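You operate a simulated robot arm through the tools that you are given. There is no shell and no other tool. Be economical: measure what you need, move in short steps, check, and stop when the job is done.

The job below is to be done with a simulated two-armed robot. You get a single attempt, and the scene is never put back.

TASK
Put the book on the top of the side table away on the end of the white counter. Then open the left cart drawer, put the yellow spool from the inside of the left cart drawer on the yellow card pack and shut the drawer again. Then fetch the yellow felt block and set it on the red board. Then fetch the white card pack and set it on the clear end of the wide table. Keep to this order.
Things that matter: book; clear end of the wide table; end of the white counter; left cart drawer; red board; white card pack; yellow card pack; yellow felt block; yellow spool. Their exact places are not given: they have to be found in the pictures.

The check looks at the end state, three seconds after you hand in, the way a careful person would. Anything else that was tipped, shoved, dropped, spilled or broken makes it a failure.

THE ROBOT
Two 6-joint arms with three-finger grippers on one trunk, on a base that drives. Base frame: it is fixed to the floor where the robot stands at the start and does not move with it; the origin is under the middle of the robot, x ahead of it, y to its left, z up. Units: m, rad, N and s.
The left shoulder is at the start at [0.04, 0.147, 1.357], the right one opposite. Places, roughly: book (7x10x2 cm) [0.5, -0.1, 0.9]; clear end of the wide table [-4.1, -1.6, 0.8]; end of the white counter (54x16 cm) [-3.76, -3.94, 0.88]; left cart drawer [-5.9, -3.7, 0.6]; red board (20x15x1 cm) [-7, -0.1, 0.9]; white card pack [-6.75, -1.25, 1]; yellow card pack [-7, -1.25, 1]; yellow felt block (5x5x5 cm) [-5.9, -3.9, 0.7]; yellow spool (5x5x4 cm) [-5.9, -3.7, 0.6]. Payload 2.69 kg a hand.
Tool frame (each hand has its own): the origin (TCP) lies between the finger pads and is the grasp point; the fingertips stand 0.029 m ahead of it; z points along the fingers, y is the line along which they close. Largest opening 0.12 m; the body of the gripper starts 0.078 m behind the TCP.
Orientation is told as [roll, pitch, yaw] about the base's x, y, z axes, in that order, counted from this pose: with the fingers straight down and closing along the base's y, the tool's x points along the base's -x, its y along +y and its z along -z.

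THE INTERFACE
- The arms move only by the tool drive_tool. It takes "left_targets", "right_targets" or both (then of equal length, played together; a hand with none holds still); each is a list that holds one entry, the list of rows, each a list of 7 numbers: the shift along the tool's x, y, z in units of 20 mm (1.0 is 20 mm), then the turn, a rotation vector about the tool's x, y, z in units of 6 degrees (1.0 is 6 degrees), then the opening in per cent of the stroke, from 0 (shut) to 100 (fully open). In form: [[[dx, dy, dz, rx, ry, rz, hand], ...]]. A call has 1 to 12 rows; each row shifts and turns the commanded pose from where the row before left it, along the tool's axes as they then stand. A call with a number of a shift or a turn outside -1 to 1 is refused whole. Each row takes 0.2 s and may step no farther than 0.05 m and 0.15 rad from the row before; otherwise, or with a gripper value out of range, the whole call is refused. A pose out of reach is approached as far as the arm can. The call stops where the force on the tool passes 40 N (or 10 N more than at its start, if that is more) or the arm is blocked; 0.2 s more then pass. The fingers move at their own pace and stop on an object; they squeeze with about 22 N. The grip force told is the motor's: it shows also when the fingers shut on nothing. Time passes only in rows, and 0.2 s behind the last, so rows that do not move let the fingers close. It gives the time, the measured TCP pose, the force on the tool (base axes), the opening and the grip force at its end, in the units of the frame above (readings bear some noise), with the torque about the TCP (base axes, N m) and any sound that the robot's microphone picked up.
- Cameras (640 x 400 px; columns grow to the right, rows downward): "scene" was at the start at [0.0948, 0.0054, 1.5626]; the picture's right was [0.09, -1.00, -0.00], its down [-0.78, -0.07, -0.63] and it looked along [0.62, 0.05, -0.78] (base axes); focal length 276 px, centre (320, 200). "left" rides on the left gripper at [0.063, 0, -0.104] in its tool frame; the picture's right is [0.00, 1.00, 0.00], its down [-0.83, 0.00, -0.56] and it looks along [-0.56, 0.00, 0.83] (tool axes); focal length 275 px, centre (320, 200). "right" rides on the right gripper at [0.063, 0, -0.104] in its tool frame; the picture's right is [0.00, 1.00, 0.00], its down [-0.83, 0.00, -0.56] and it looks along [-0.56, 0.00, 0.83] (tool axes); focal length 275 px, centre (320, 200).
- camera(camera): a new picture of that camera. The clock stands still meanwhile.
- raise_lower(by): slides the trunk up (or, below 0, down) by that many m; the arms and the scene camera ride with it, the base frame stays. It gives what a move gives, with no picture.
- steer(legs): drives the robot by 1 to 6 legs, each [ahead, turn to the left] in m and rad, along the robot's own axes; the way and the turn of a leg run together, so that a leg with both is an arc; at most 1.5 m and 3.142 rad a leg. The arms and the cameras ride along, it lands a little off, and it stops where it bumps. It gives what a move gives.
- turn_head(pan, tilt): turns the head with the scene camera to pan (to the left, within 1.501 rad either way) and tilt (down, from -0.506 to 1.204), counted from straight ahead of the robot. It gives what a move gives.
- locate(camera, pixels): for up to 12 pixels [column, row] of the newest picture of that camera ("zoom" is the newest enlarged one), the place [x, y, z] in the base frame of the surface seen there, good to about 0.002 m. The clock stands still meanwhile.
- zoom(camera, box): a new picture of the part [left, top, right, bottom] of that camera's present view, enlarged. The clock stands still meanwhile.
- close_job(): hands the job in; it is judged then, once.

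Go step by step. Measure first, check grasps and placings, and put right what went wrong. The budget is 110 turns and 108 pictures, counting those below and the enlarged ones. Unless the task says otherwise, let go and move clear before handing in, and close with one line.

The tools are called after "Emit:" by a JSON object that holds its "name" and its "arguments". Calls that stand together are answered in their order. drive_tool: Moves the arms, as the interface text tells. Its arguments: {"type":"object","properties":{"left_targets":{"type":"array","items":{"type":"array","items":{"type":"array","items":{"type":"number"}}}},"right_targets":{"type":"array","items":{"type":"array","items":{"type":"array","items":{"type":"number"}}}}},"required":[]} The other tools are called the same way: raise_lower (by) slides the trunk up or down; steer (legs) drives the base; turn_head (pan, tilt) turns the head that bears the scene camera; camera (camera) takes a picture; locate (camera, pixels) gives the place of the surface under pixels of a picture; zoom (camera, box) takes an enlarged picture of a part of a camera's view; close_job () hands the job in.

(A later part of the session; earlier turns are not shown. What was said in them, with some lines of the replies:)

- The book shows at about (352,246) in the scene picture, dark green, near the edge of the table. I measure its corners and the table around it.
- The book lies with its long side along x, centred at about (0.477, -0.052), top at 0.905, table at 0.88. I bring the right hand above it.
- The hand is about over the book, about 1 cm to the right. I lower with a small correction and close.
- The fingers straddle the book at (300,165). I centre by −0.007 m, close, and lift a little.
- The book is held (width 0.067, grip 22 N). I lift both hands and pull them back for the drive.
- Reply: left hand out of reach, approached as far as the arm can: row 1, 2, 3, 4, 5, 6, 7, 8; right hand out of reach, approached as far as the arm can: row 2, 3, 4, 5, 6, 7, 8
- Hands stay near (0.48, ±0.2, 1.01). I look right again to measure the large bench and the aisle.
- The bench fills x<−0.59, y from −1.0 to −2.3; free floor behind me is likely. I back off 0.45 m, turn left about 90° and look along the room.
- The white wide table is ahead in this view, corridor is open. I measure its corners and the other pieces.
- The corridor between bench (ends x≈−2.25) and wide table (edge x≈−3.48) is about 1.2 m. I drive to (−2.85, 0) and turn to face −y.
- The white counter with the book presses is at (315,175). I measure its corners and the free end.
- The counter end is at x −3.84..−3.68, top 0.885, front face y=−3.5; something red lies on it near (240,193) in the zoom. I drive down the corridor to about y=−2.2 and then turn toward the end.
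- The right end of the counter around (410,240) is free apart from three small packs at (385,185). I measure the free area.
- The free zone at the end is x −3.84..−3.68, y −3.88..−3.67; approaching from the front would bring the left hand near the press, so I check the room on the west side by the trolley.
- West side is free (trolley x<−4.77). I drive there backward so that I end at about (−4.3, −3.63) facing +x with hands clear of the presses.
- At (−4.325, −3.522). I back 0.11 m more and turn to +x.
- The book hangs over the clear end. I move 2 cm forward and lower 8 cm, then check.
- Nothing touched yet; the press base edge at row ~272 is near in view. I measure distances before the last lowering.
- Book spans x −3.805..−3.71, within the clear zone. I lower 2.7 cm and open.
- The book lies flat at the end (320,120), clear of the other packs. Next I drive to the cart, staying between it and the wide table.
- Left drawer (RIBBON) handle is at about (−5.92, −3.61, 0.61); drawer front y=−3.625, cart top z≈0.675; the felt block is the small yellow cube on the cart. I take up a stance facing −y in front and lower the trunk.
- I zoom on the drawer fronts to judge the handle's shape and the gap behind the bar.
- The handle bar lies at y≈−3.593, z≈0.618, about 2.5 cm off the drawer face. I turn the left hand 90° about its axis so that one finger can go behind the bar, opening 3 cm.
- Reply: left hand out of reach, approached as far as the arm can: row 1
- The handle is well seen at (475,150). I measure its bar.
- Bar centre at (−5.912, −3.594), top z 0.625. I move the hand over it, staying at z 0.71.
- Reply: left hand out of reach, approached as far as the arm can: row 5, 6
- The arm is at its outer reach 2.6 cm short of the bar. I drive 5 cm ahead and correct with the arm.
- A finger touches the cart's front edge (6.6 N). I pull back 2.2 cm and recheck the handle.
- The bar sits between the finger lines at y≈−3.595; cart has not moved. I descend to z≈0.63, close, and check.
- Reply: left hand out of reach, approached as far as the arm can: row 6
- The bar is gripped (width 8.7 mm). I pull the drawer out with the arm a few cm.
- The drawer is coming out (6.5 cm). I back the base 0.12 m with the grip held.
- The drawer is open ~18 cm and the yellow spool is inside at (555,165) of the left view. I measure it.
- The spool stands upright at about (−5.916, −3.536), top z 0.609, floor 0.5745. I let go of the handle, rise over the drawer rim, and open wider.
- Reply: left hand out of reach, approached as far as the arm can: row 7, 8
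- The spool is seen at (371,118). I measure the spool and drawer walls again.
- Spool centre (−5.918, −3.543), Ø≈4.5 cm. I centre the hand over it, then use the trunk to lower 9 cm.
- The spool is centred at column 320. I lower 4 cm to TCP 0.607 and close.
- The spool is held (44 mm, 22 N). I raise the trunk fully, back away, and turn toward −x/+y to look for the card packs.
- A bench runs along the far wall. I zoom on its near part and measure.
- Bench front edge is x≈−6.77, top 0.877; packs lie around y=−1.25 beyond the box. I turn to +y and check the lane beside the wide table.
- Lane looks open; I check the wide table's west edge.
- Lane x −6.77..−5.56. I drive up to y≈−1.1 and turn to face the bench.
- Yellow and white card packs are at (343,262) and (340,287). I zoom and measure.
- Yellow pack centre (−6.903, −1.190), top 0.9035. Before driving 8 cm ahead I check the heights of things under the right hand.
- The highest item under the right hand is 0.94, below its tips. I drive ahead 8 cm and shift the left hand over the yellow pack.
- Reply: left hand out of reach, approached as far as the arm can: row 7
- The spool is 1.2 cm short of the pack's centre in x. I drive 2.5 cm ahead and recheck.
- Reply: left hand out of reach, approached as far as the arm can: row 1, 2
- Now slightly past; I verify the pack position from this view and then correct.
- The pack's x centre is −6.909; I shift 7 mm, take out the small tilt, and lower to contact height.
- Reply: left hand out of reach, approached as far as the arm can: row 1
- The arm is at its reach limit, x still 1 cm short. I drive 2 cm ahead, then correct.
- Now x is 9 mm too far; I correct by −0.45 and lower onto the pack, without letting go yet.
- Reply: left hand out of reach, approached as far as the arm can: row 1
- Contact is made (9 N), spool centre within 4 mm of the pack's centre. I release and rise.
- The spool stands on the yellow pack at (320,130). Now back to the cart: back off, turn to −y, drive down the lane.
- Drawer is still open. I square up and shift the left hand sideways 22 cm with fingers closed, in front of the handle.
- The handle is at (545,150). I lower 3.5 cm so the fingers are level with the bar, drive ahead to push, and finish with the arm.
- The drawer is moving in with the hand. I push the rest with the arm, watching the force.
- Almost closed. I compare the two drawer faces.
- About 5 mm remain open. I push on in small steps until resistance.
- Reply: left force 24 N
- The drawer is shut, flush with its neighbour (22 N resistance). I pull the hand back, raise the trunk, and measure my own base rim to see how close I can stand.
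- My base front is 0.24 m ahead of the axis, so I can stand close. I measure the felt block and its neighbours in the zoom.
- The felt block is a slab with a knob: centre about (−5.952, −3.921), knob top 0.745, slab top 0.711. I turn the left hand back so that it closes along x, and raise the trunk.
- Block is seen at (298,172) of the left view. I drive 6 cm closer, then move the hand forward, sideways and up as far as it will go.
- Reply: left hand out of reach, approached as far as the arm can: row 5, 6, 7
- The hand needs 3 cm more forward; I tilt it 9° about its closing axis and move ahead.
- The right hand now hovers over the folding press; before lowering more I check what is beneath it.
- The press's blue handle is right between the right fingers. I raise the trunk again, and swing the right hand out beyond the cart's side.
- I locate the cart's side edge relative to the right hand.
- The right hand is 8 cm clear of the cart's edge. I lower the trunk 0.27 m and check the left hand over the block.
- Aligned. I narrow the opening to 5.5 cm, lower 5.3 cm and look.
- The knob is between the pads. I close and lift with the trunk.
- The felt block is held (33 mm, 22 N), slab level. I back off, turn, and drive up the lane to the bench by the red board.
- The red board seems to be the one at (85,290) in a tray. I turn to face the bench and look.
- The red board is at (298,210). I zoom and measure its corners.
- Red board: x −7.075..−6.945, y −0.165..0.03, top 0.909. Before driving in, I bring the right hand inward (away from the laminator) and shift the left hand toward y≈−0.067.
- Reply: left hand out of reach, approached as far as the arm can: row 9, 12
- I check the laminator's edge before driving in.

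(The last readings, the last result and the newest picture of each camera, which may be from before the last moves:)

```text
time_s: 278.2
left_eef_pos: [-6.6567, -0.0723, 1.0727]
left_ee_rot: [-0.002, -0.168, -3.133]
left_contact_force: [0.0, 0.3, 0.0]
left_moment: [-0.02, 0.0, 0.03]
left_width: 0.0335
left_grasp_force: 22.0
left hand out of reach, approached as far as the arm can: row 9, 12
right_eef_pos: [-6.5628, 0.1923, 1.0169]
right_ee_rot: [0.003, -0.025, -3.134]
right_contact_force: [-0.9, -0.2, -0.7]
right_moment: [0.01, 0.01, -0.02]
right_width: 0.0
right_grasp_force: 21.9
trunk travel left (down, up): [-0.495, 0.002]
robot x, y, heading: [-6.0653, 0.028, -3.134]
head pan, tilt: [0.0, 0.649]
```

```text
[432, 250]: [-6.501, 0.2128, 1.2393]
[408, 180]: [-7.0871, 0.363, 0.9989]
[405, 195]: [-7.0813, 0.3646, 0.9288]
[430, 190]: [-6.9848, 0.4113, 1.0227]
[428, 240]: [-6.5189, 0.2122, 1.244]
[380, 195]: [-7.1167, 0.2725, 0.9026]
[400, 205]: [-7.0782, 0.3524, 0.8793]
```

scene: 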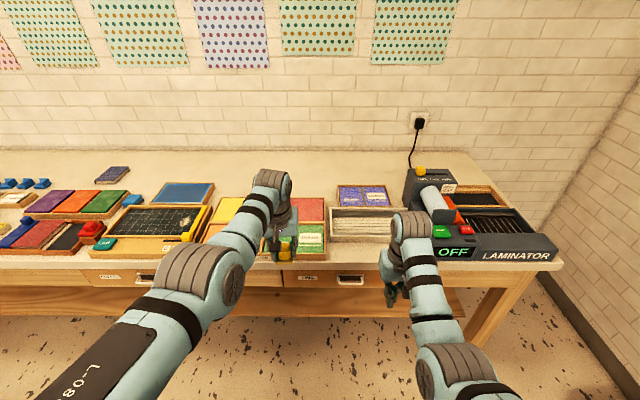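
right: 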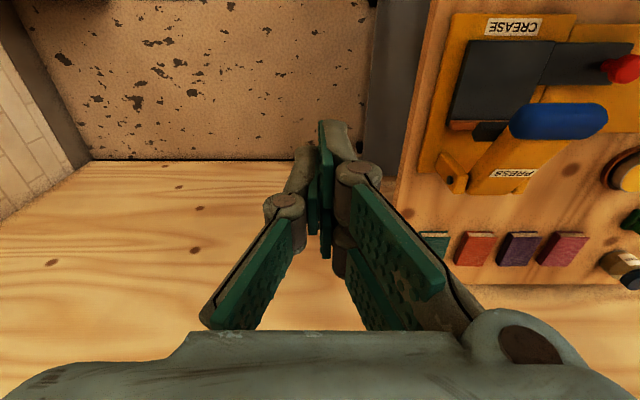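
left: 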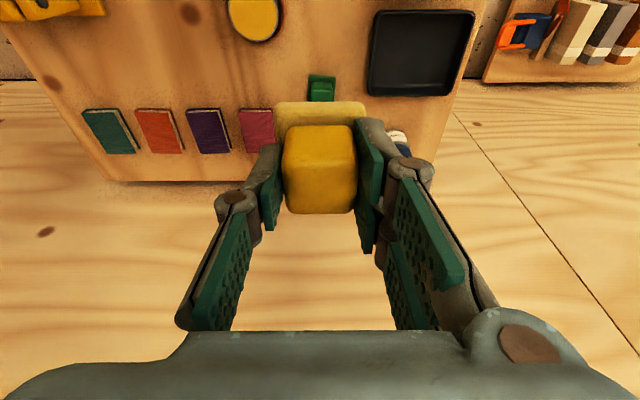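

Laminator starts at y≈0.36, right hand reaches only to 0.25. I drive 0.34 m ahead.

Emit:
{"name": "steer", "arguments": {"legs": [[0.34, -0.01]]}}

Emit:
{"name": "camera", "arguments": {"camera": "left"}}

Emit:
{"name": "camera", "arguments": {"camera": "scene"}}

```text
time_s: 280.4
left_eef_pos: [-6.9963, -0.0649, 1.0738]
left_ee_rot: [-0.002, -0.171, 3.138]
left_contact_force: [0.3, 0.3, -0.8]
left_moment: [0.01, 0.01, -0.03]
left_width: 0.0332
left_grasp_force: 22.0
right_eef_pos: [-6.8973, 0.1999, 1.0187]
right_ee_rot: [0.0, -0.025, 3.136]
right_contact_force: [-0.4, 0.6, 0.6]
right_moment: [0.03, 0.01, 0.02]
right_width: 0.0001
right_grasp_force: 21.8
trunk travel left (down, up): [-0.495, 0.002]
robot x, y, heading: [-6.4049, 0.023, 3.139]
head pan, tilt: [0.0, 0.649]
```

```text
32 pictures are left
```

left: 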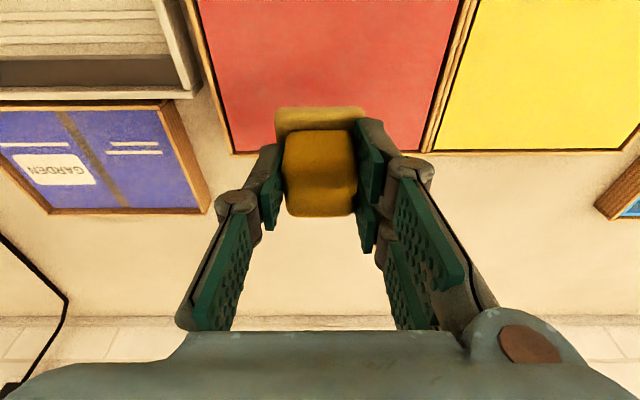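

```text
31 pictures are left
```

scene: 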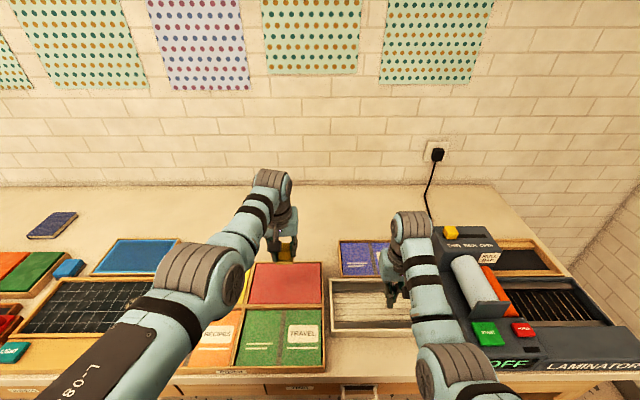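

The block is over the red board, but lowering the trunk 12 cm would put the right fingers (tips 0.99) onto the trays. I first lift and extend the right hand as I did the left.

Emit:
{"name": "drive_tool", "arguments": {"right_targets": [[[-0.6, 0, -0.2, 0, 0, 0, 0], [-0.6, 0, -0.3, 0, 0, 0, 0], [-0.6, 0, -0.4, 0, 0, 0, 0], [-0.6, 0, -0.4, 0, 0, 0, 0], [-0.5, 0, -0.5, 0, 0, 0, 0], [0, 0, -0.5, 0, 0, 0, 0], [0, 0, 0, 0, -0.7, 0, 0], [0, 0, 0, 0, -0.7, 0, 0], [-0.5, 0, -0.3, 0, 0, 0, 0], [-0.5, 0, -0.3, 0, 0, 0, 0], [-0.4, 0, -0.3, 0, 0, 0, 0], [0, 0, 0, 0, 0, 0, 0]]]}}

Emit:
{"name": "camera", "arguments": {"camera": "right"}}

```text
time_s: 283.0
left_eef_pos: [-6.9972, -0.0651, 1.0727]
left_ee_rot: [-0.003, -0.168, 3.138]
left_contact_force: [0.5, -0.6, -0.4]
left_moment: [-0.01, -0.02, 0.02]
left_width: 0.0334
left_grasp_force: 21.5
right_eef_pos: [-6.9825, 0.2015, 1.0863]
right_ee_rot: [0.003, -0.171, 3.136]
right_contact_force: [1.2, 0.0, 0.3]
right_moment: [0.02, -0.01, -0.02]
right_width: 0.0002
right_grasp_force: 22.1
trunk travel left (down, up): [-0.495, 0.002]
robot x, y, heading: [-6.4071, 0.0236, 3.132]
head pan, tilt: [0.0, 0.649]
```

```text
30 pictures are left
```

right: 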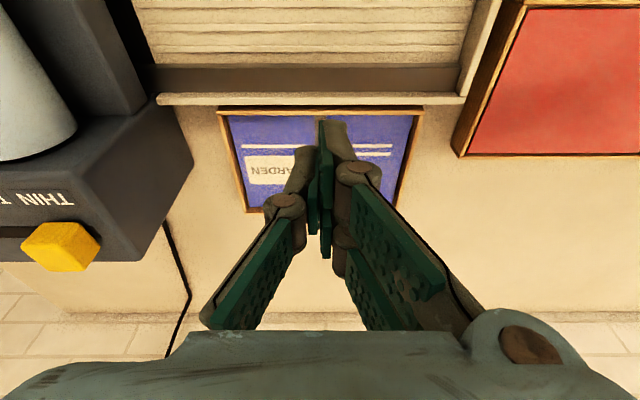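

Right tips now at 1.057, enough. I lower the trunk 0.10 m and check the block over the board.

Emit:
{"name": "raise_lower", "arguments": {"by": -0.105}}

Emit:
{"name": "camera", "arguments": {"camera": "left"}}

Emit:
{"name": "camera", "arguments": {"camera": "scene"}}

```text
time_s: 284.4
left_eef_pos: [-6.9984, -0.0647, 0.9676]
left_ee_rot: [-0.002, -0.168, 3.138]
left_contact_force: [0.2, -0.2, -0.4]
left_moment: [0.0, 0.0, 0.0]
left_width: 0.0333
left_grasp_force: 22.3
right_eef_pos: [-6.9828, 0.2007, 0.982]
right_ee_rot: [0.001, -0.171, 3.136]
right_contact_force: [-0.1, 0.6, 0.2]
right_moment: [0.02, 0.02, 0.01]
right_width: 0.0
right_grasp_force: 21.9
trunk travel left (down, up): [-0.39, 0.107]
robot x, y, heading: [-6.4054, 0.0243, 3.135]
head pan, tilt: [0.0, 0.649]
```

```text
29 pictures are left
```

left: 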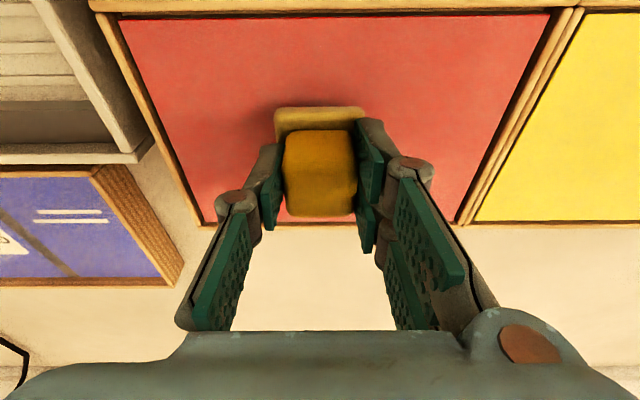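

```text
28 pictures are left
```

scene: 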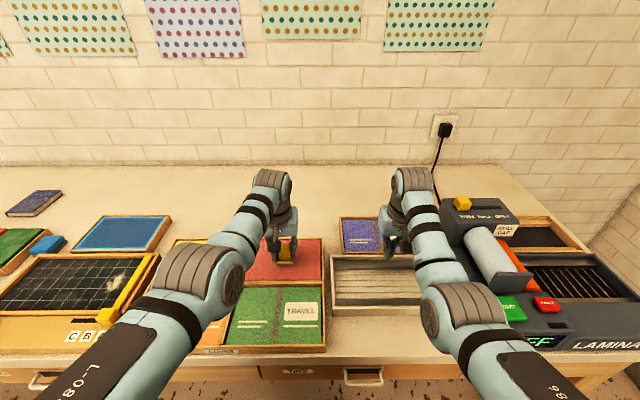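

Block is well inside the red board. I lower 1.4 cm, then touch down gently and release.

Emit:
{"name": "raise_lower", "arguments": {"by": -0.013}}

Emit:
{"name": "drive_tool", "arguments": {"left_targets": [[[0, 0, 0.08, 0, 0, 0, 0], [0, 0, 0.07, 0, 0, 0, 0], [0, 0, 0, 0, 0, 0, 0]]]}}

Emit:
{"name": "zoom", "arguments": {"camera": "scene", "box": [220, 190, 360, 280]}}

```text
time_s: 285.0
left_eef_pos: [-6.9971, -0.0628, 0.9538]
left_ee_rot: [-0.005, -0.166, 3.139]
left_contact_force: [0.1, 0.1, -0.2]
left_moment: [0.01, -0.01, 0.02]
left_width: 0.0332
left_grasp_force: 22.4
right_eef_pos: [-6.9828, 0.2005, 0.9698]
right_ee_rot: [0.006, -0.171, 3.137]
right_contact_force: [0.0, 0.1, -0.2]
right_moment: [-0.02, 0.03, -0.03]
right_width: 0.0
right_grasp_force: 22.0
trunk travel left (down, up): [-0.377, 0.12]
robot x, y, heading: [-6.4052, 0.0235, 3.134]
head pan, tilt: [0.0, 0.649]
```

```text
time_s: 285.8
left_eef_pos: [-6.9962, -0.064, 0.9524]
left_ee_rot: [-0.004, -0.173, 3.138]
left_contact_force: [-4.4, -0.7, 13.6]
left_moment: [-0.17, -0.11, -0.02]
left_width: 0.0332
left_grasp_force: 22.1
right_eef_pos: [-6.9807, 0.2018, 0.9699]
right_ee_rot: [0.004, -0.175, 3.134]
right_contact_force: [-0.3, 0.4, -0.2]
right_moment: [-0.01, -0.02, 0.02]
right_width: 0.0
right_grasp_force: 21.9
trunk travel left (down, up): [-0.377, 0.12]
robot x, y, heading: [-6.4049, 0.0275, 3.133]
head pan, tilt: [0.0, 0.649]
```

```text
4.44 times, centred on (290, 235) of scene
```

zoom: 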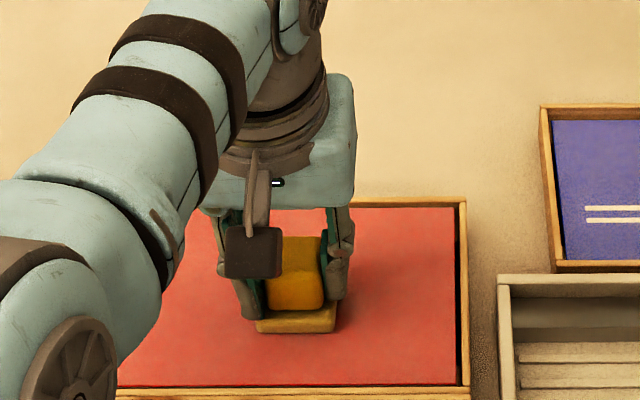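

Contact (13 N). I open and lift off along the tool axis, then with the trunk.

Emit:
{"name": "drive_tool", "arguments": {"left_targets": [[[0, 0, -0.1, 0, 0, 0, 30], [0, 0, 0, 0, 0, 0, 40], [0, 0, 0, 0, 0, 0, 50], [0, 0, 0, 0, 0, 0, 50]]]}}

Emit:
{"name": "raise_lower", "arguments": {"by": 0.115}}

Emit:
{"name": "camera", "arguments": {"camera": "left"}}

```text
time_s: 286.8
left_eef_pos: [-6.9977, -0.0638, 0.954]
left_ee_rot: [-0.001, -0.167, 3.138]
left_contact_force: [-0.1, 0.1, 0.2]
left_moment: [0.02, -0.01, 0.0]
left_width: 0.06
left_grasp_force: 0.1
right_eef_pos: [-6.9825, 0.2006, 0.9694]
right_ee_rot: [0.003, -0.171, 3.137]
right_contact_force: [-0.3, 0.5, 0.4]
right_moment: [0.03, 0.01, 0.03]
right_width: 0.0001
right_grasp_force: 21.7
trunk travel left (down, up): [-0.377, 0.12]
robot x, y, heading: [-6.402, 0.025, 3.132]
head pan, tilt: [0.0, 0.649]
```

```text
time_s: 288.2
left_eef_pos: [-6.9988, -0.0641, 1.069]
left_ee_rot: [-0.004, -0.17, 3.137]
left_contact_force: [0.5, 0.1, 0.1]
left_moment: [-0.02, 0.02, 0.0]
left_width: 0.06
left_grasp_force: 0.0
right_eef_pos: [-6.9822, 0.2006, 1.0836]
right_ee_rot: [0.001, -0.171, 3.136]
right_contact_force: [0.1, 0.7, 0.0]
right_moment: [-0.02, 0.04, 0.01]
right_width: 0.0
right_grasp_force: 22.6
trunk travel left (down, up): [-0.492, 0.005]
robot x, y, heading: [-6.406, 0.0274, 3.134]
head pan, tilt: [0.0, 0.649]
```

```text
26 pictures are left
```

left: 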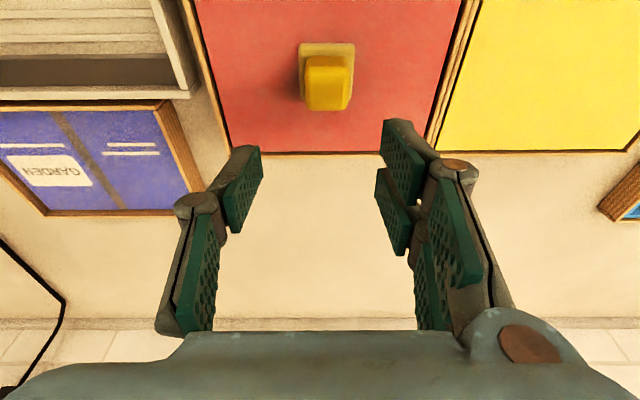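

The felt block stands on the red board at (327,75). Now I back off and drive to the card packs.

Emit:
{"name": "steer", "arguments": {"legs": [[-0.3, 0], [0, 1.575], [1.06, 0], [0, -1.57]]}}

Emit:
{"name": "drive_tool", "arguments": {"left_targets": [[[0, 0, 0, 0, 0.8, 0, 62], [0, 0, 0, 0, 0.8, 0, 62], [0.6, 0, 0.5, 0, 0, 0, 62], [0.6, 0.3, 0.5, 0, 0, 0, 62], [0.6, 0.5, 0.5, 0, 0, 0, 62], [0.6, 0.5, 0.5, 0, 0, 0, 62], [0.6, 0.5, 0.5, 0, 0, 0, 62], [0.6, 0.5, 0.5, 0, 0, 0, 62], [0.5, 0.5, 0.5, 0, 0, 0, 62], [0, 0.4, 0, 0, 0, 0, 62], [0, 0, 0, 0, 0, 1, 62], [0, 0, 0, 0, 0, 1, 62]]]}}

Emit:
{"name": "drive_tool", "arguments": {"left_targets": [[[0, 0, 0, 0, 0, 1, 62], [0, 0, 0, 0, 0, 1, 62], [0, 0, 0, 0, 0, 1, 62], [0, 0, 0, 0, 0, 1, 62], [0, 0, 0, 0, 0, 1, 62], [0, 0, 0, 0, 0, 1, 62], [0, 0, 0, 0, 0, 1, 62], [0, 0, 0, 0, 0, 1, 62], [0, 0, 0, 0, 0, 1, 62], [0, 0, 0, 0, 0, 1, 62], [0, 0, 0, 0, 0, 1, 62], [0, 0, 0, 0, 0, 1, 62]]]}}

```text
time_s: 303.0
left_eef_pos: [-6.6943, -1.148, 1.0686]
left_ee_rot: [-0.003, -0.169, -3.122]
left_contact_force: [-0.5, -0.1, 0.1]
left_moment: [-0.02, 0.01, 0.03]
left_width: 0.0599
left_grasp_force: 0.1
right_eef_pos: [-6.6842, -0.8828, 1.0847]
right_ee_rot: [0.003, -0.17, -3.126]
right_contact_force: [0.9, 0.4, -0.5]
right_moment: [0.02, 0.01, 0.0]
right_width: 0.0
right_grasp_force: 22.1
trunk travel left (down, up): [-0.492, 0.005]
robot x, y, heading: [-6.1064, -1.0459, -3.124]
head pan, tilt: [0.0, 0.649]
```

```text
time_s: 305.6
left_eef_pos: [-6.5768, -1.2194, 1.0005]
left_ee_rot: [-0.003, -0.001, 2.95]
left_contact_force: [0.0, 0.6, -0.8]
left_moment: [0.0, 0.0, 0.0]
left_width: 0.0742
left_grasp_force: 0.2
left hand out of reach, approached as far as the arm can: row 1, 2
right_eef_pos: [-6.684, -0.882, 1.0839]
right_ee_rot: [0.003, -0.171, -3.127]
right_contact_force: [-0.2, 0.7, -0.4]
right_moment: [0.0, 0.01, -0.03]
right_width: 0.0002
right_grasp_force: 21.4
trunk travel left (down, up): [-0.492, 0.005]
robot x, y, heading: [-6.1017, -1.0476, -3.125]
head pan, tilt: [0.0, 0.649]
```

```text
time_s: 308.2
left_eef_pos: [-6.5783, -1.2208, 1.0017]
left_ee_rot: [0.001, -0.003, 1.691]
left_contact_force: [0.8, -0.6, -0.1]
left_moment: [-0.01, 0.01, -0.01]
left_width: 0.0744
left_grasp_force: 0.0
right_eef_pos: [-6.6838, -0.8836, 1.085]
right_ee_rot: [0.003, -0.171, -3.127]
right_contact_force: [-0.2, 0.4, 0.4]
right_moment: [0.03, -0.01, -0.01]
right_width: 0.0
right_grasp_force: 21.8
trunk travel left (down, up): [-0.492, 0.005]
robot x, y, heading: [-6.1035, -1.0485, -3.125]
head pan, tilt: [0.0, 0.649]
```

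Hand is at (−6.578, −1.221) with yaw near 90°. I drive 0.22 m ahead and look at the white pack.

Emit:
{"name": "steer", "arguments": {"legs": [[0.22, -0.016]]}}

Emit:
{"name": "drive_tool", "arguments": {"left_targets": [[[0, 0, 0, 0, 0, 0.9, 62], [-0.5, 0, 0, 0, 0, 0, 62], [-0.5, 0, 0, 0, 0, 0, 62], [-0.5, 0, 0, 0, 0, 0, 62], [0, 0, 0, 0, 0, 0, 62], [0, 0, 0, 0, 0, 0, 62]]]}}

Emit:
{"name": "camera", "arguments": {"camera": "left"}}

```text
time_s: 309.9
left_eef_pos: [-6.7948, -1.2187, 1.0028]
left_ee_rot: [0.005, -0.004, 1.685]
left_contact_force: [-0.7, 0.1, -0.6]
left_moment: [0.0, 0.02, -0.01]
left_width: 0.0746
left_grasp_force: 0.0
right_eef_pos: [-6.8979, -0.8796, 1.0875]
right_ee_rot: [0.002, -0.176, -3.134]
right_contact_force: [0.3, -0.3, 0.6]
right_moment: [0.01, 0.03, 0.01]
right_width: 0.0
right_grasp_force: 22.3
trunk travel left (down, up): [-0.492, 0.005]
robot x, y, heading: [-6.3216, -1.0483, -3.138]
head pan, tilt: [0.0, 0.649]
```

```text
time_s: 311.3
left_eef_pos: [-6.8015, -1.1871, 1.0014]
left_ee_rot: [0.001, -0.003, 1.59]
left_contact_force: [-0.6, -0.6, -0.3]
left_moment: [-0.01, 0.02, -0.03]
left_width: 0.0744
left_grasp_force: 0.0
right_eef_pos: [-6.9012, -0.8789, 1.085]
right_ee_rot: [0.003, -0.172, -3.135]
right_contact_force: [0.0, 0.4, -0.8]
right_moment: [0.0, 0.01, -0.02]
right_width: 0.0
right_grasp_force: 21.5
trunk travel left (down, up): [-0.492, 0.005]
robot x, y, heading: [-6.322, -1.0486, -3.139]
head pan, tilt: [0.0, 0.649]
```

```text
25 pictures are left
```

left: 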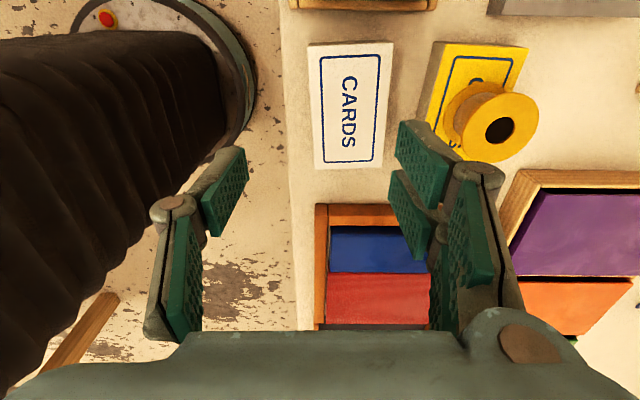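

The spool still stands on the yellow pack. I measure the white pack's corners here.

Emit:
{"name": "locate", "arguments": {"camera": "left", "pixels": [[309, 48], [377, 45], [318, 166], [381, 163], [347, 105], [500, 130], [440, 110], [455, 100], [340, 188], [330, 215], [360, 8]]}}

```text
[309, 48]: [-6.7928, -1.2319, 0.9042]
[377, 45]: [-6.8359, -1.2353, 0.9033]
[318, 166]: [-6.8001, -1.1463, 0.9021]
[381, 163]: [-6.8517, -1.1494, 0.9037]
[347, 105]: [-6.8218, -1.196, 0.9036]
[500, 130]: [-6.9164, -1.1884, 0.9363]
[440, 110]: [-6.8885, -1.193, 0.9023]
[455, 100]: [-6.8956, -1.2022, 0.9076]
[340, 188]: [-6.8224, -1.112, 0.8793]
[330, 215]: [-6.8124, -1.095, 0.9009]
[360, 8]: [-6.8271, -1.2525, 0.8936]
```

White pack centre (−6.821, −1.190), ~5 cm wide, turned ~7°. I align yaw and x, then go down in two stages.

Emit:
{"name": "drive_tool", "arguments": {"left_targets": [[[0, 0.5, 0, 0, 0, -0.55, 55], [0, 0.5, 0, 0, 0, -0.55, 55], [0, 0, 0.8, 0, 0, 0, 55], [0, 0, 0.8, 0, 0, 0, 55], [0, 0, 0.6, 0, 0, 0, 55], [0, 0, 0, 0, 0, 0, 55], [0, 0, 0, 0, 0, 0, 55]]]}}

Emit:
{"name": "camera", "arguments": {"camera": "left"}}

```text
time_s: 312.9
left_eef_pos: [-6.8207, -1.1875, 0.9568]
left_ee_rot: [0.002, -0.004, 1.706]
left_contact_force: [0.0, -0.8, -0.5]
left_moment: [-0.01, 0.0, 0.03]
left_width: 0.0658
left_grasp_force: 0.0
right_eef_pos: [-6.9026, -0.879, 1.084]
right_ee_rot: [0.003, -0.169, -3.134]
right_contact_force: [-0.4, -0.7, 0.6]
right_moment: [-0.01, -0.01, -0.02]
right_width: 0.0
right_grasp_force: 22.2
trunk travel left (down, up): [-0.492, 0.005]
robot x, y, heading: [-6.3225, -1.0504, -3.137]
head pan, tilt: [0.0, 0.649]
```

```text
24 pictures are left
```

left: 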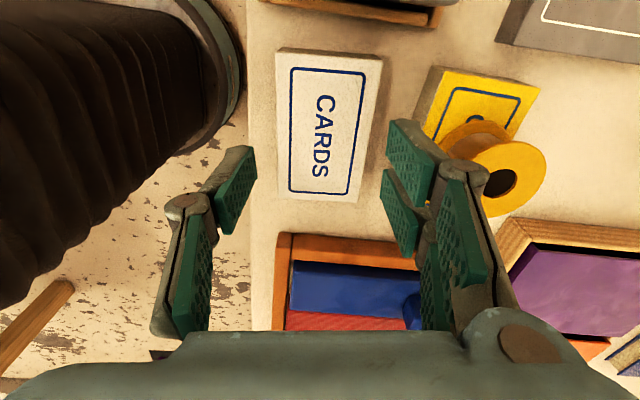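

I re-measure the corners from this closer view to settle the yaw.

Emit:
{"name": "locate", "arguments": {"camera": "left", "pixels": [[281, 55], [379, 62], [283, 188], [353, 198], [284, 120], [366, 130], [452, 160], [445, 140]]}}

```text
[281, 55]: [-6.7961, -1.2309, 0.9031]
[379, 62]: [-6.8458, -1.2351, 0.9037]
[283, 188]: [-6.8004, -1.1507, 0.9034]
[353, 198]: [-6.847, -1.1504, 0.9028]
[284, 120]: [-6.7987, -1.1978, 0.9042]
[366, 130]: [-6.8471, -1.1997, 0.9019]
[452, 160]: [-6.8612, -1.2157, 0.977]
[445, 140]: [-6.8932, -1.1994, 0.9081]
```

Yaw is only ~0.04 rad off square; I rotate back, lower to TCP 0.914, and close.

Emit:
{"name": "drive_tool", "arguments": {"left_targets": [[[0, 0.05, 0.5, 0, 0, 0.8, 55], [0, 0, 0.6, 0, 0, 0, 55], [0, 0, 0.6, 0, 0, 0, 55], [0, 0, 0.4, 0, 0, 0, 55], [0, 0, 0, 0, 0, 0, 55], [0, 0, 0, 0, 0, 0, 0], [0, 0, 0, 0, 0, 0, 0], [0, 0, 0, 0, 0, 0, 0]]]}}

Emit:
{"name": "camera", "arguments": {"camera": "left"}}

```text
time_s: 314.7
left_eef_pos: [-6.8214, -1.1866, 0.9149]
left_ee_rot: [0.001, -0.005, 1.62]
left_contact_force: [-0.2, 0.7, -0.4]
left_moment: [0.01, 0.06, 0.01]
left_width: 0.0554
left_grasp_force: 22.0
right_eef_pos: [-6.9006, -0.8795, 1.0848]
right_ee_rot: [0.005, -0.171, -3.133]
right_contact_force: [0.5, 0.7, 0.4]
right_moment: [0.0, 0.02, -0.03]
right_width: 0.0001
right_grasp_force: 22.3
trunk travel left (down, up): [-0.492, 0.005]
robot x, y, heading: [-6.3243, -1.0483, -3.143]
head pan, tilt: [0.0, 0.649]
```

```text
23 pictures are left
```

left: 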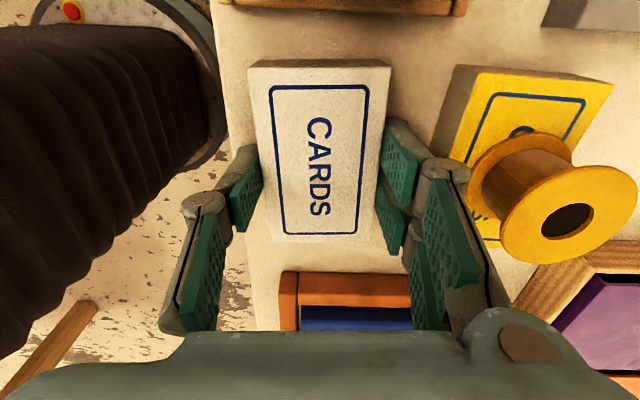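

The pack is gripped (55 mm, 22 N). I lift it straight up 8.5 cm.

Emit:
{"name": "drive_tool", "arguments": {"left_targets": [[[0, 0, -0.4, 0, 0, 0, 0], [0, 0, -0.8, 0, 0, 0, 0], [0, 0, -0.8, 0, 0, 0, 0], [0, 0, -0.8, 0, 0, 0, 0], [0, 0, -0.8, 0, 0, 0, 0], [0, 0, -0.7, 0, 0, 0, 0], [0, 0, 0, 0, 0, 0, 0]]]}}

Emit:
{"name": "camera", "arguments": {"camera": "left"}}

```text
time_s: 316.3
left_eef_pos: [-6.822, -1.1885, 1.0016]
left_ee_rot: [0.0, -0.003, 1.621]
left_contact_force: [0.6, 0.5, -1.7]
left_moment: [0.0, 0.0, -0.01]
left_width: 0.0557
left_grasp_force: 21.4
right_eef_pos: [-6.9019, -0.8788, 1.0852]
right_ee_rot: [0.003, -0.171, -3.136]
right_contact_force: [0.0, -0.2, 0.0]
right_moment: [0.01, -0.02, -0.03]
right_width: 0.0003
right_grasp_force: 22.3
trunk travel left (down, up): [-0.492, 0.005]
robot x, y, heading: [-6.3207, -1.045, -3.135]
head pan, tilt: [0.0, 0.649]
```

```text
22 pictures are left
```

left: 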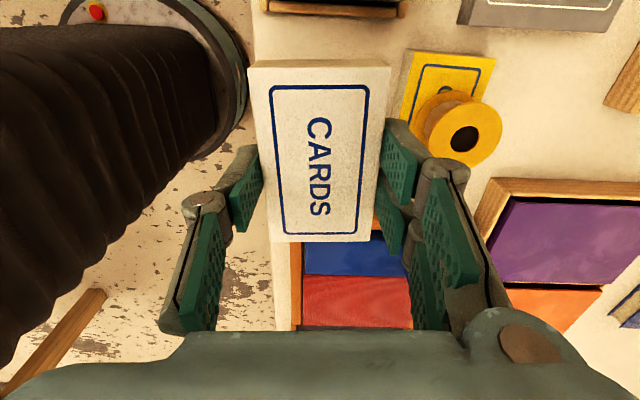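

The pack is safely up and the spool undisturbed. I drive round to the south side of the wide table.

Emit:
{"name": "steer", "arguments": {"legs": [[-0.22, 0], [0, 1.57], [1.35, 0], [0, 1.57], [1.1, 0], [1.04, 0]]}}

Emit:
{"name": "turn_head", "arguments": {"pan": 1.2, "tilt": 0.5}}

Emit:
{"name": "camera", "arguments": {"camera": "scene"}}

```text
time_s: 342.4
left_eef_pos: [-3.4023, -2.2551, 1.0012]
left_ee_rot: [0.002, -0.004, -1.525]
left_contact_force: [-0.4, 0.3, -1.4]
left_moment: [-0.02, -0.03, 0.01]
left_width: 0.0554
left_grasp_force: 22.2
right_eef_pos: [-3.323, -2.5644, 1.0844]
right_ee_rot: [0.004, -0.17, 0.003]
right_contact_force: [-0.1, 0.4, 0.0]
right_moment: [0.01, 0.02, 0.01]
right_width: 0.0
right_grasp_force: 22.3
trunk travel left (down, up): [-0.492, 0.005]
robot x, y, heading: [-3.8968, -2.3928, -0.005]
head pan, tilt: [0.0, 0.649]
```

```text
time_s: 343.9
left_eef_pos: [-3.4016, -2.2557, 1.0006]
left_ee_rot: [0.002, -0.004, -1.525]
left_contact_force: [0.0, -0.6, -0.7]
left_moment: [0.03, -0.01, -0.03]
left_width: 0.0557
left_grasp_force: 22.8
right_eef_pos: [-3.3217, -2.5654, 1.0837]
right_ee_rot: [0.002, -0.17, 0.002]
right_contact_force: [0.3, -0.1, 0.1]
right_moment: [0.0, 0.02, 0.05]
right_width: 0.0
right_grasp_force: 22.2
trunk travel left (down, up): [-0.492, 0.005]
robot x, y, heading: [-3.901, -2.3898, -0.004]
head pan, tilt: [1.201, 0.499]
```

```text
21 pictures are left
```

scene: 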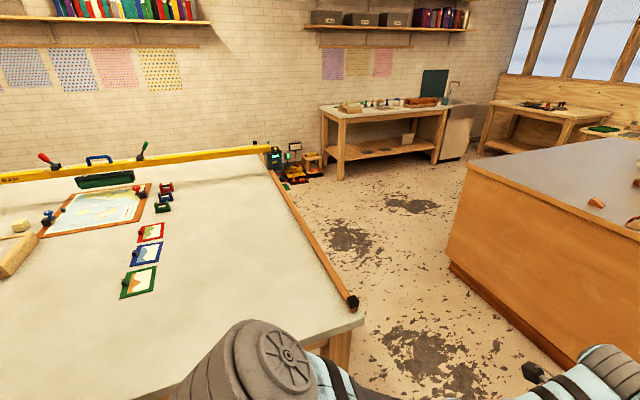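

The south end of the table is bare up to the frames at (140,280). I turn to face it and look.

Emit:
{"name": "steer", "arguments": {"legs": [[0, 1.57]]}}

Emit:
{"name": "turn_head", "arguments": {"pan": 0.1, "tilt": 0.75}}

Emit:
{"name": "camera", "arguments": {"camera": "scene"}}

Emit:
{"name": "locate", "arguments": {"camera": "scene", "pixels": [[280, 230], [320, 230], [300, 260], [260, 230], [240, 200], [350, 200], [300, 180], [200, 230]]}}

```text
time_s: 348.0
left_eef_pos: [-4.0255, -1.8926, 1.0004]
left_ee_rot: [0.002, -0.003, 0.023]
left_contact_force: [-0.1, 0.2, -1.3]
left_moment: [0.02, 0.0, 0.0]
left_width: 0.0557
left_grasp_force: 22.4
right_eef_pos: [-3.7154, -1.8186, 1.0847]
right_ee_rot: [0.002, -0.17, 1.551]
right_contact_force: [-0.2, 0.7, 0.5]
right_moment: [-0.02, -0.01, -0.01]
right_width: 0.0001
right_grasp_force: 21.6
trunk travel left (down, up): [-0.492, 0.005]
robot x, y, heading: [-3.9012, -2.3947, 1.547]
head pan, tilt: [1.201, 0.499]
```

```text
time_s: 349.4
left_eef_pos: [-4.0286, -1.8914, 1.0002]
left_ee_rot: [0.002, -0.004, 0.022]
left_contact_force: [0.1, 0.2, -1.5]
left_moment: [-0.01, 0.02, 0.03]
left_width: 0.0556
left_grasp_force: 21.7
right_eef_pos: [-3.7139, -1.8194, 1.084]
right_ee_rot: [0.003, -0.171, 1.549]
right_contact_force: [0.5, 0.6, 0.6]
right_moment: [0.01, -0.01, 0.03]
right_width: 0.0001
right_grasp_force: 21.9
trunk travel left (down, up): [-0.492, 0.005]
robot x, y, heading: [-3.9022, -2.3926, 1.546]
head pan, tilt: [0.099, 0.75]
```

```text
20 pictures are left
```

scene: 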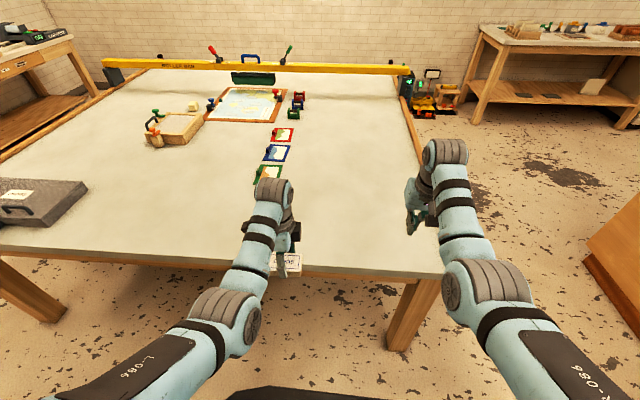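

```text
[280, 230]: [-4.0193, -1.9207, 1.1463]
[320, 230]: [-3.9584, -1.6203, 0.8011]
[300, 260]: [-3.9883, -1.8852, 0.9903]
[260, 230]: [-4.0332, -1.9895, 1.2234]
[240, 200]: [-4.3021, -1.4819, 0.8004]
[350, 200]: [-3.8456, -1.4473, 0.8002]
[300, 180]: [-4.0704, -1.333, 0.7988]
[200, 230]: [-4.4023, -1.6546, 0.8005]
```

Table top is 0.80 and bare there. I drive 0.29 m in, shift the hand 7 cm left, and lower the trunk 0.14 m.

Emit:
{"name": "steer", "arguments": {"legs": [[0.29, 0.02]]}}

Emit:
{"name": "drive_tool", "arguments": {"left_targets": [[[0.7, 0, 0, 0, 0, 0, 0], [0.7, 0, 0, 0, 0, 0, 0], [0.7, 0, 0, 0, 0, 0, 0], [0.7, 0, 0, 0, 0, 0, 0], [0.5, 0, 0, 0, 0, 0, 0], [0, 0, 0, 0, 0, 0, 0]]]}}

Emit:
{"name": "raise_lower", "arguments": {"by": -0.14}}

Emit:
{"name": "camera", "arguments": {"camera": "left"}}

Emit:
{"name": "camera", "arguments": {"camera": "scene"}}

```text
time_s: 351.4
left_eef_pos: [-4.0344, -1.6045, 1.0018]
left_ee_rot: [0.004, -0.004, 0.045]
left_contact_force: [0.5, -0.3, -0.6]
left_moment: [0.04, 0.01, 0.0]
left_width: 0.0556
left_grasp_force: 22.5
right_eef_pos: [-3.7242, -1.5254, 1.0865]
right_ee_rot: [0.002, -0.172, 1.571]
right_contact_force: [0.0, -1.0, 0.1]
right_moment: [0.01, 0.0, -0.01]
right_width: 0.0
right_grasp_force: 21.8
trunk travel left (down, up): [-0.492, 0.005]
robot x, y, heading: [-3.8973, -2.1038, 1.565]
head pan, tilt: [0.099, 0.75]
```

```text
time_s: 352.8
left_eef_pos: [-4.0997, -1.6041, 1.0003]
left_ee_rot: [0.001, -0.004, 0.043]
left_contact_force: [-0.7, 0.0, -1.3]
left_moment: [-0.01, 0.02, -0.02]
left_width: 0.0555
left_grasp_force: 22.0
right_eef_pos: [-3.7237, -1.5229, 1.0844]
right_ee_rot: [0.004, -0.171, 1.571]
right_contact_force: [-0.1, -0.4, -0.5]
right_moment: [-0.02, -0.01, 0.0]
right_width: 0.0003
right_grasp_force: 21.4
trunk travel left (down, up): [-0.492, 0.005]
robot x, y, heading: [-3.8983, -2.1009, 1.573]
head pan, tilt: [0.099, 0.75]
```

```text
time_s: 354.4
left_eef_pos: [-4.1006, -1.6037, 0.86]
left_ee_rot: [0.003, -0.003, 0.044]
left_contact_force: [-0.9, 0.9, -1.4]
left_moment: [0.03, 0.0, -0.01]
left_width: 0.0554
left_grasp_force: 21.5
right_eef_pos: [-3.7242, -1.5222, 0.944]
right_ee_rot: [0.002, -0.17, 1.57]
right_contact_force: [-0.4, 0.4, 0.2]
right_moment: [0.01, 0.0, 0.0]
right_width: 0.0
right_grasp_force: 22.2
trunk travel left (down, up): [-0.352, 0.145]
robot x, y, heading: [-3.8976, -2.0995, 1.574]
head pan, tilt: [0.099, 0.75]
```

```text
19 pictures are left
```

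left: 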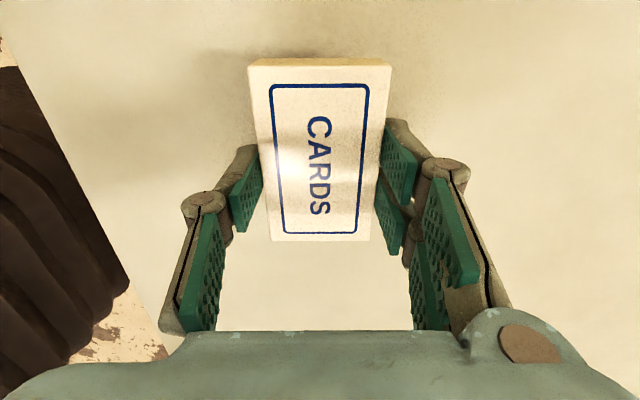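

```text
18 pictures are left
```

scene: 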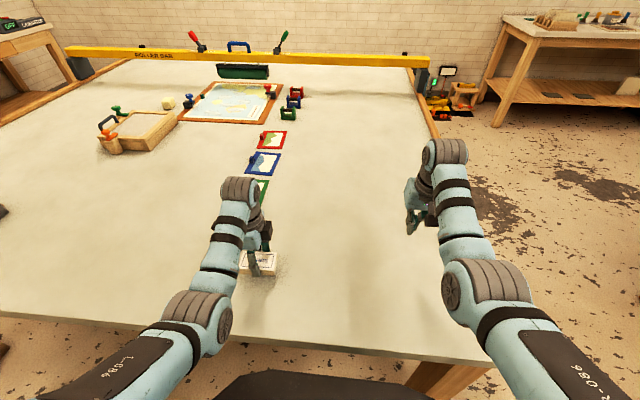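

The pack hovers over bare table at (−4.10, −1.60). I lower 2 cm with the trunk, touch down, and let go.

Emit:
{"name": "raise_lower", "arguments": {"by": -0.02}}

Emit:
{"name": "drive_tool", "arguments": {"left_targets": [[[0, 0, 0.1, 0, 0, 0, 0], [0, 0, 0.1, 0, 0, 0, 0], [0, 0, 0, 0, 0, 0, 0]]]}}

Emit:
{"name": "camera", "arguments": {"camera": "left"}}

```text
time_s: 355.1
left_eef_pos: [-4.1005, -1.6049, 0.8407]
left_ee_rot: [0.0, -0.002, 0.043]
left_contact_force: [-0.2, -0.3, -1.0]
left_moment: [0.01, 0.02, -0.01]
left_width: 0.0554
left_grasp_force: 22.3
right_eef_pos: [-3.7234, -1.5213, 0.9244]
right_ee_rot: [0.003, -0.172, 1.571]
right_contact_force: [0.4, -0.3, -0.1]
right_moment: [0.02, 0.02, -0.01]
right_width: 0.0
right_grasp_force: 21.8
trunk travel left (down, up): [-0.332, 0.165]
robot x, y, heading: [-3.8987, -2.0992, 1.574]
head pan, tilt: [0.099, 0.75]
```

```text
time_s: 355.9
left_eef_pos: [-4.0996, -1.6038, 0.8372]
left_ee_rot: [0.0, -0.002, 0.043]
left_contact_force: [0.4, 0.3, -1.5]
left_moment: [-0.02, -0.04, -0.03]
left_width: 0.0556
left_grasp_force: 22.4
right_eef_pos: [-3.7237, -1.5212, 0.9238]
right_ee_rot: [0.002, -0.17, 1.57]
right_contact_force: [0.0, 0.1, 1.2]
right_moment: [0.02, 0.03, -0.05]
right_width: 0.0
right_grasp_force: 21.9
trunk travel left (down, up): [-0.332, 0.165]
robot x, y, heading: [-3.8953, -2.0956, 1.569]
head pan, tilt: [0.099, 0.75]
```

```text
17 pictures are left
```

left: 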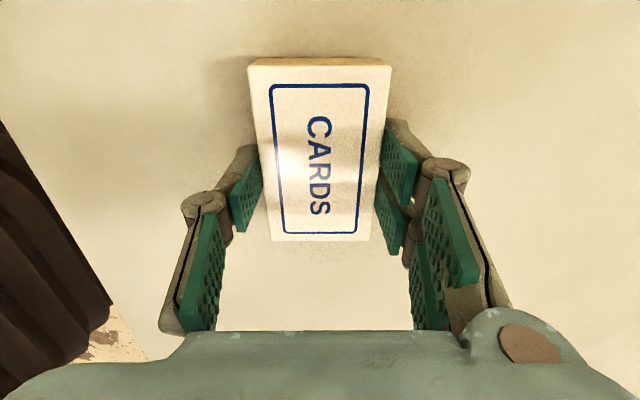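

No contact yet; a few more millimetres down, then open.

Emit:
{"name": "drive_tool", "arguments": {"left_targets": [[[0, 0, 0.1, 0, 0, 0, 0], [0, 0, 0.1, 0, 0, 0, 0], [0, 0, 0, 0, 0, 0, 0]]]}}

```text
time_s: 356.7
left_eef_pos: [-4.1003, -1.6045, 0.8349]
left_ee_rot: [0.006, -0.004, 0.045]
left_contact_force: [-4.4, 3.1, 21.5]
left_moment: [0.13, 0.06, 0.0]
left_width: 0.0557
left_grasp_force: 22.3
right_eef_pos: [-3.7236, -1.5223, 0.9258]
right_ee_rot: [0.004, -0.174, 1.573]
right_contact_force: [0.6, -0.6, -0.3]
right_moment: [-0.01, 0.01, -0.02]
right_width: 0.0
right_grasp_force: 22.0
trunk travel left (down, up): [-0.332, 0.165]
robot x, y, heading: [-3.897, -2.0967, 1.568]
head pan, tilt: [0.099, 0.75]
```

The pack is down (21 N). I release and rise.

Emit:
{"name": "drive_tool", "arguments": {"left_targets": [[[0, 0, -0.1, 0, 0, 0, 48], [0, 0, 0, 0, 0, 0, 55], [0, 0, 0, 0, 0, 0, 70], [0, 0, 0, 0, 0, 0, 70]]]}}

Emit:
{"name": "raise_lower", "arguments": {"by": 0.16}}

Emit:
{"name": "steer", "arguments": {"legs": [[-0.2, 0]]}}

Emit:
{"name": "turn_head", "arguments": {"pan": 0.3, "tilt": 0.6}}

Emit:
{"name": "camera", "arguments": {"camera": "scene"}}

Emit:
{"name": "camera", "arguments": {"camera": "left"}}

```text
time_s: 357.7
left_eef_pos: [-4.0998, -1.6044, 0.8342]
left_ee_rot: [0.001, -0.004, 0.044]
left_contact_force: [0.2, 0.1, -0.2]
left_moment: [-0.01, -0.01, 0.0]
left_width: 0.0845
left_grasp_force: 0.0
right_eef_pos: [-3.7241, -1.5228, 0.9231]
right_ee_rot: [0.002, -0.171, 1.571]
right_contact_force: [0.5, 0.0, 0.3]
right_moment: [-0.01, 0.03, 0.0]
right_width: 0.0001
right_grasp_force: 22.0
trunk travel left (down, up): [-0.332, 0.165]
robot x, y, heading: [-3.8956, -2.0958, 1.572]
head pan, tilt: [0.099, 0.75]
```

```text
time_s: 359.5
left_eef_pos: [-4.0996, -1.6039, 0.9958]
left_ee_rot: [0.0, -0.006, 0.045]
left_contact_force: [-1.6, -0.4, 0.2]
left_moment: [0.0, 0.03, -0.01]
left_width: 0.0841
left_grasp_force: 0.1
right_eef_pos: [-3.7235, -1.5221, 1.0847]
right_ee_rot: [0.005, -0.171, 1.571]
right_contact_force: [-0.1, 0.4, 0.9]
right_moment: [0.01, 0.03, 0.0]
right_width: 0.0
right_grasp_force: 22.2
trunk travel left (down, up): [-0.492, 0.005]
robot x, y, heading: [-3.8995, -2.1002, 1.57]
head pan, tilt: [0.099, 0.75]
```

```text
time_s: 361.1
left_eef_pos: [-4.0992, -1.7995, 0.9932]
left_ee_rot: [-0.005, -0.003, 0.041]
left_contact_force: [-0.2, 0.1, 0.0]
left_moment: [-0.06, -0.03, 0.0]
left_width: 0.0842
left_grasp_force: 0.1
right_eef_pos: [-3.723, -1.7188, 1.082]
right_ee_rot: [0.002, -0.166, 1.57]
right_contact_force: [0.1, 0.9, -0.6]
right_moment: [-0.02, 0.01, -0.01]
right_width: 0.0001
right_grasp_force: 22.4
trunk travel left (down, up): [-0.492, 0.005]
robot x, y, heading: [-3.898, -2.3, 1.566]
head pan, tilt: [0.099, 0.75]
```

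```text
time_s: 361.9
left_eef_pos: [-4.0995, -1.804, 0.9939]
left_ee_rot: [-0.001, -0.003, 0.042]
left_contact_force: [0.6, 0.0, -0.8]
left_moment: [-0.04, -0.01, -0.02]
left_width: 0.0842
left_grasp_force: 0.1
right_eef_pos: [-3.7225, -1.7209, 1.0839]
right_ee_rot: [0.002, -0.168, 1.571]
right_contact_force: [-0.3, -0.9, -0.1]
right_moment: [0.01, -0.01, 0.01]
right_width: 0.0001
right_grasp_force: 21.7
trunk travel left (down, up): [-0.492, 0.005]
robot x, y, heading: [-3.8936, -2.2994, 1.567]
head pan, tilt: [0.3, 0.6]
```

```text
16 pictures are left
```

scene: 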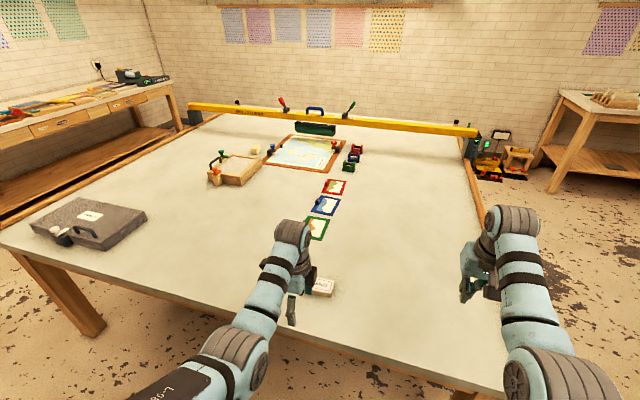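

```text
15 pictures are left
```

left: 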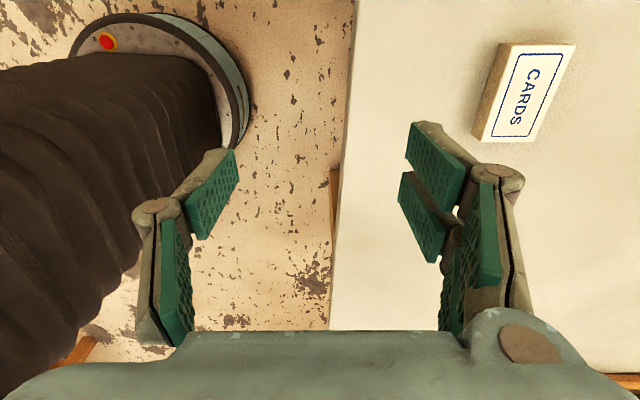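

The white pack lies flat on the clear end at (525,92) of the left view, and both hands are clear. The book, spool, drawer and felt block were each checked after placing, so I hand in.

Emit:
{"name": "close_job", "arguments": {}}

```text
The job is handed in.
```

All four parts were done in the order you gave, and the job is handed in. The book is on the end of the white counter, and the yellow spool is on the yellow card pack with the left cart drawer shut. The yellow felt block is on the red board, and the white card pack is on the clear end of the wide table.
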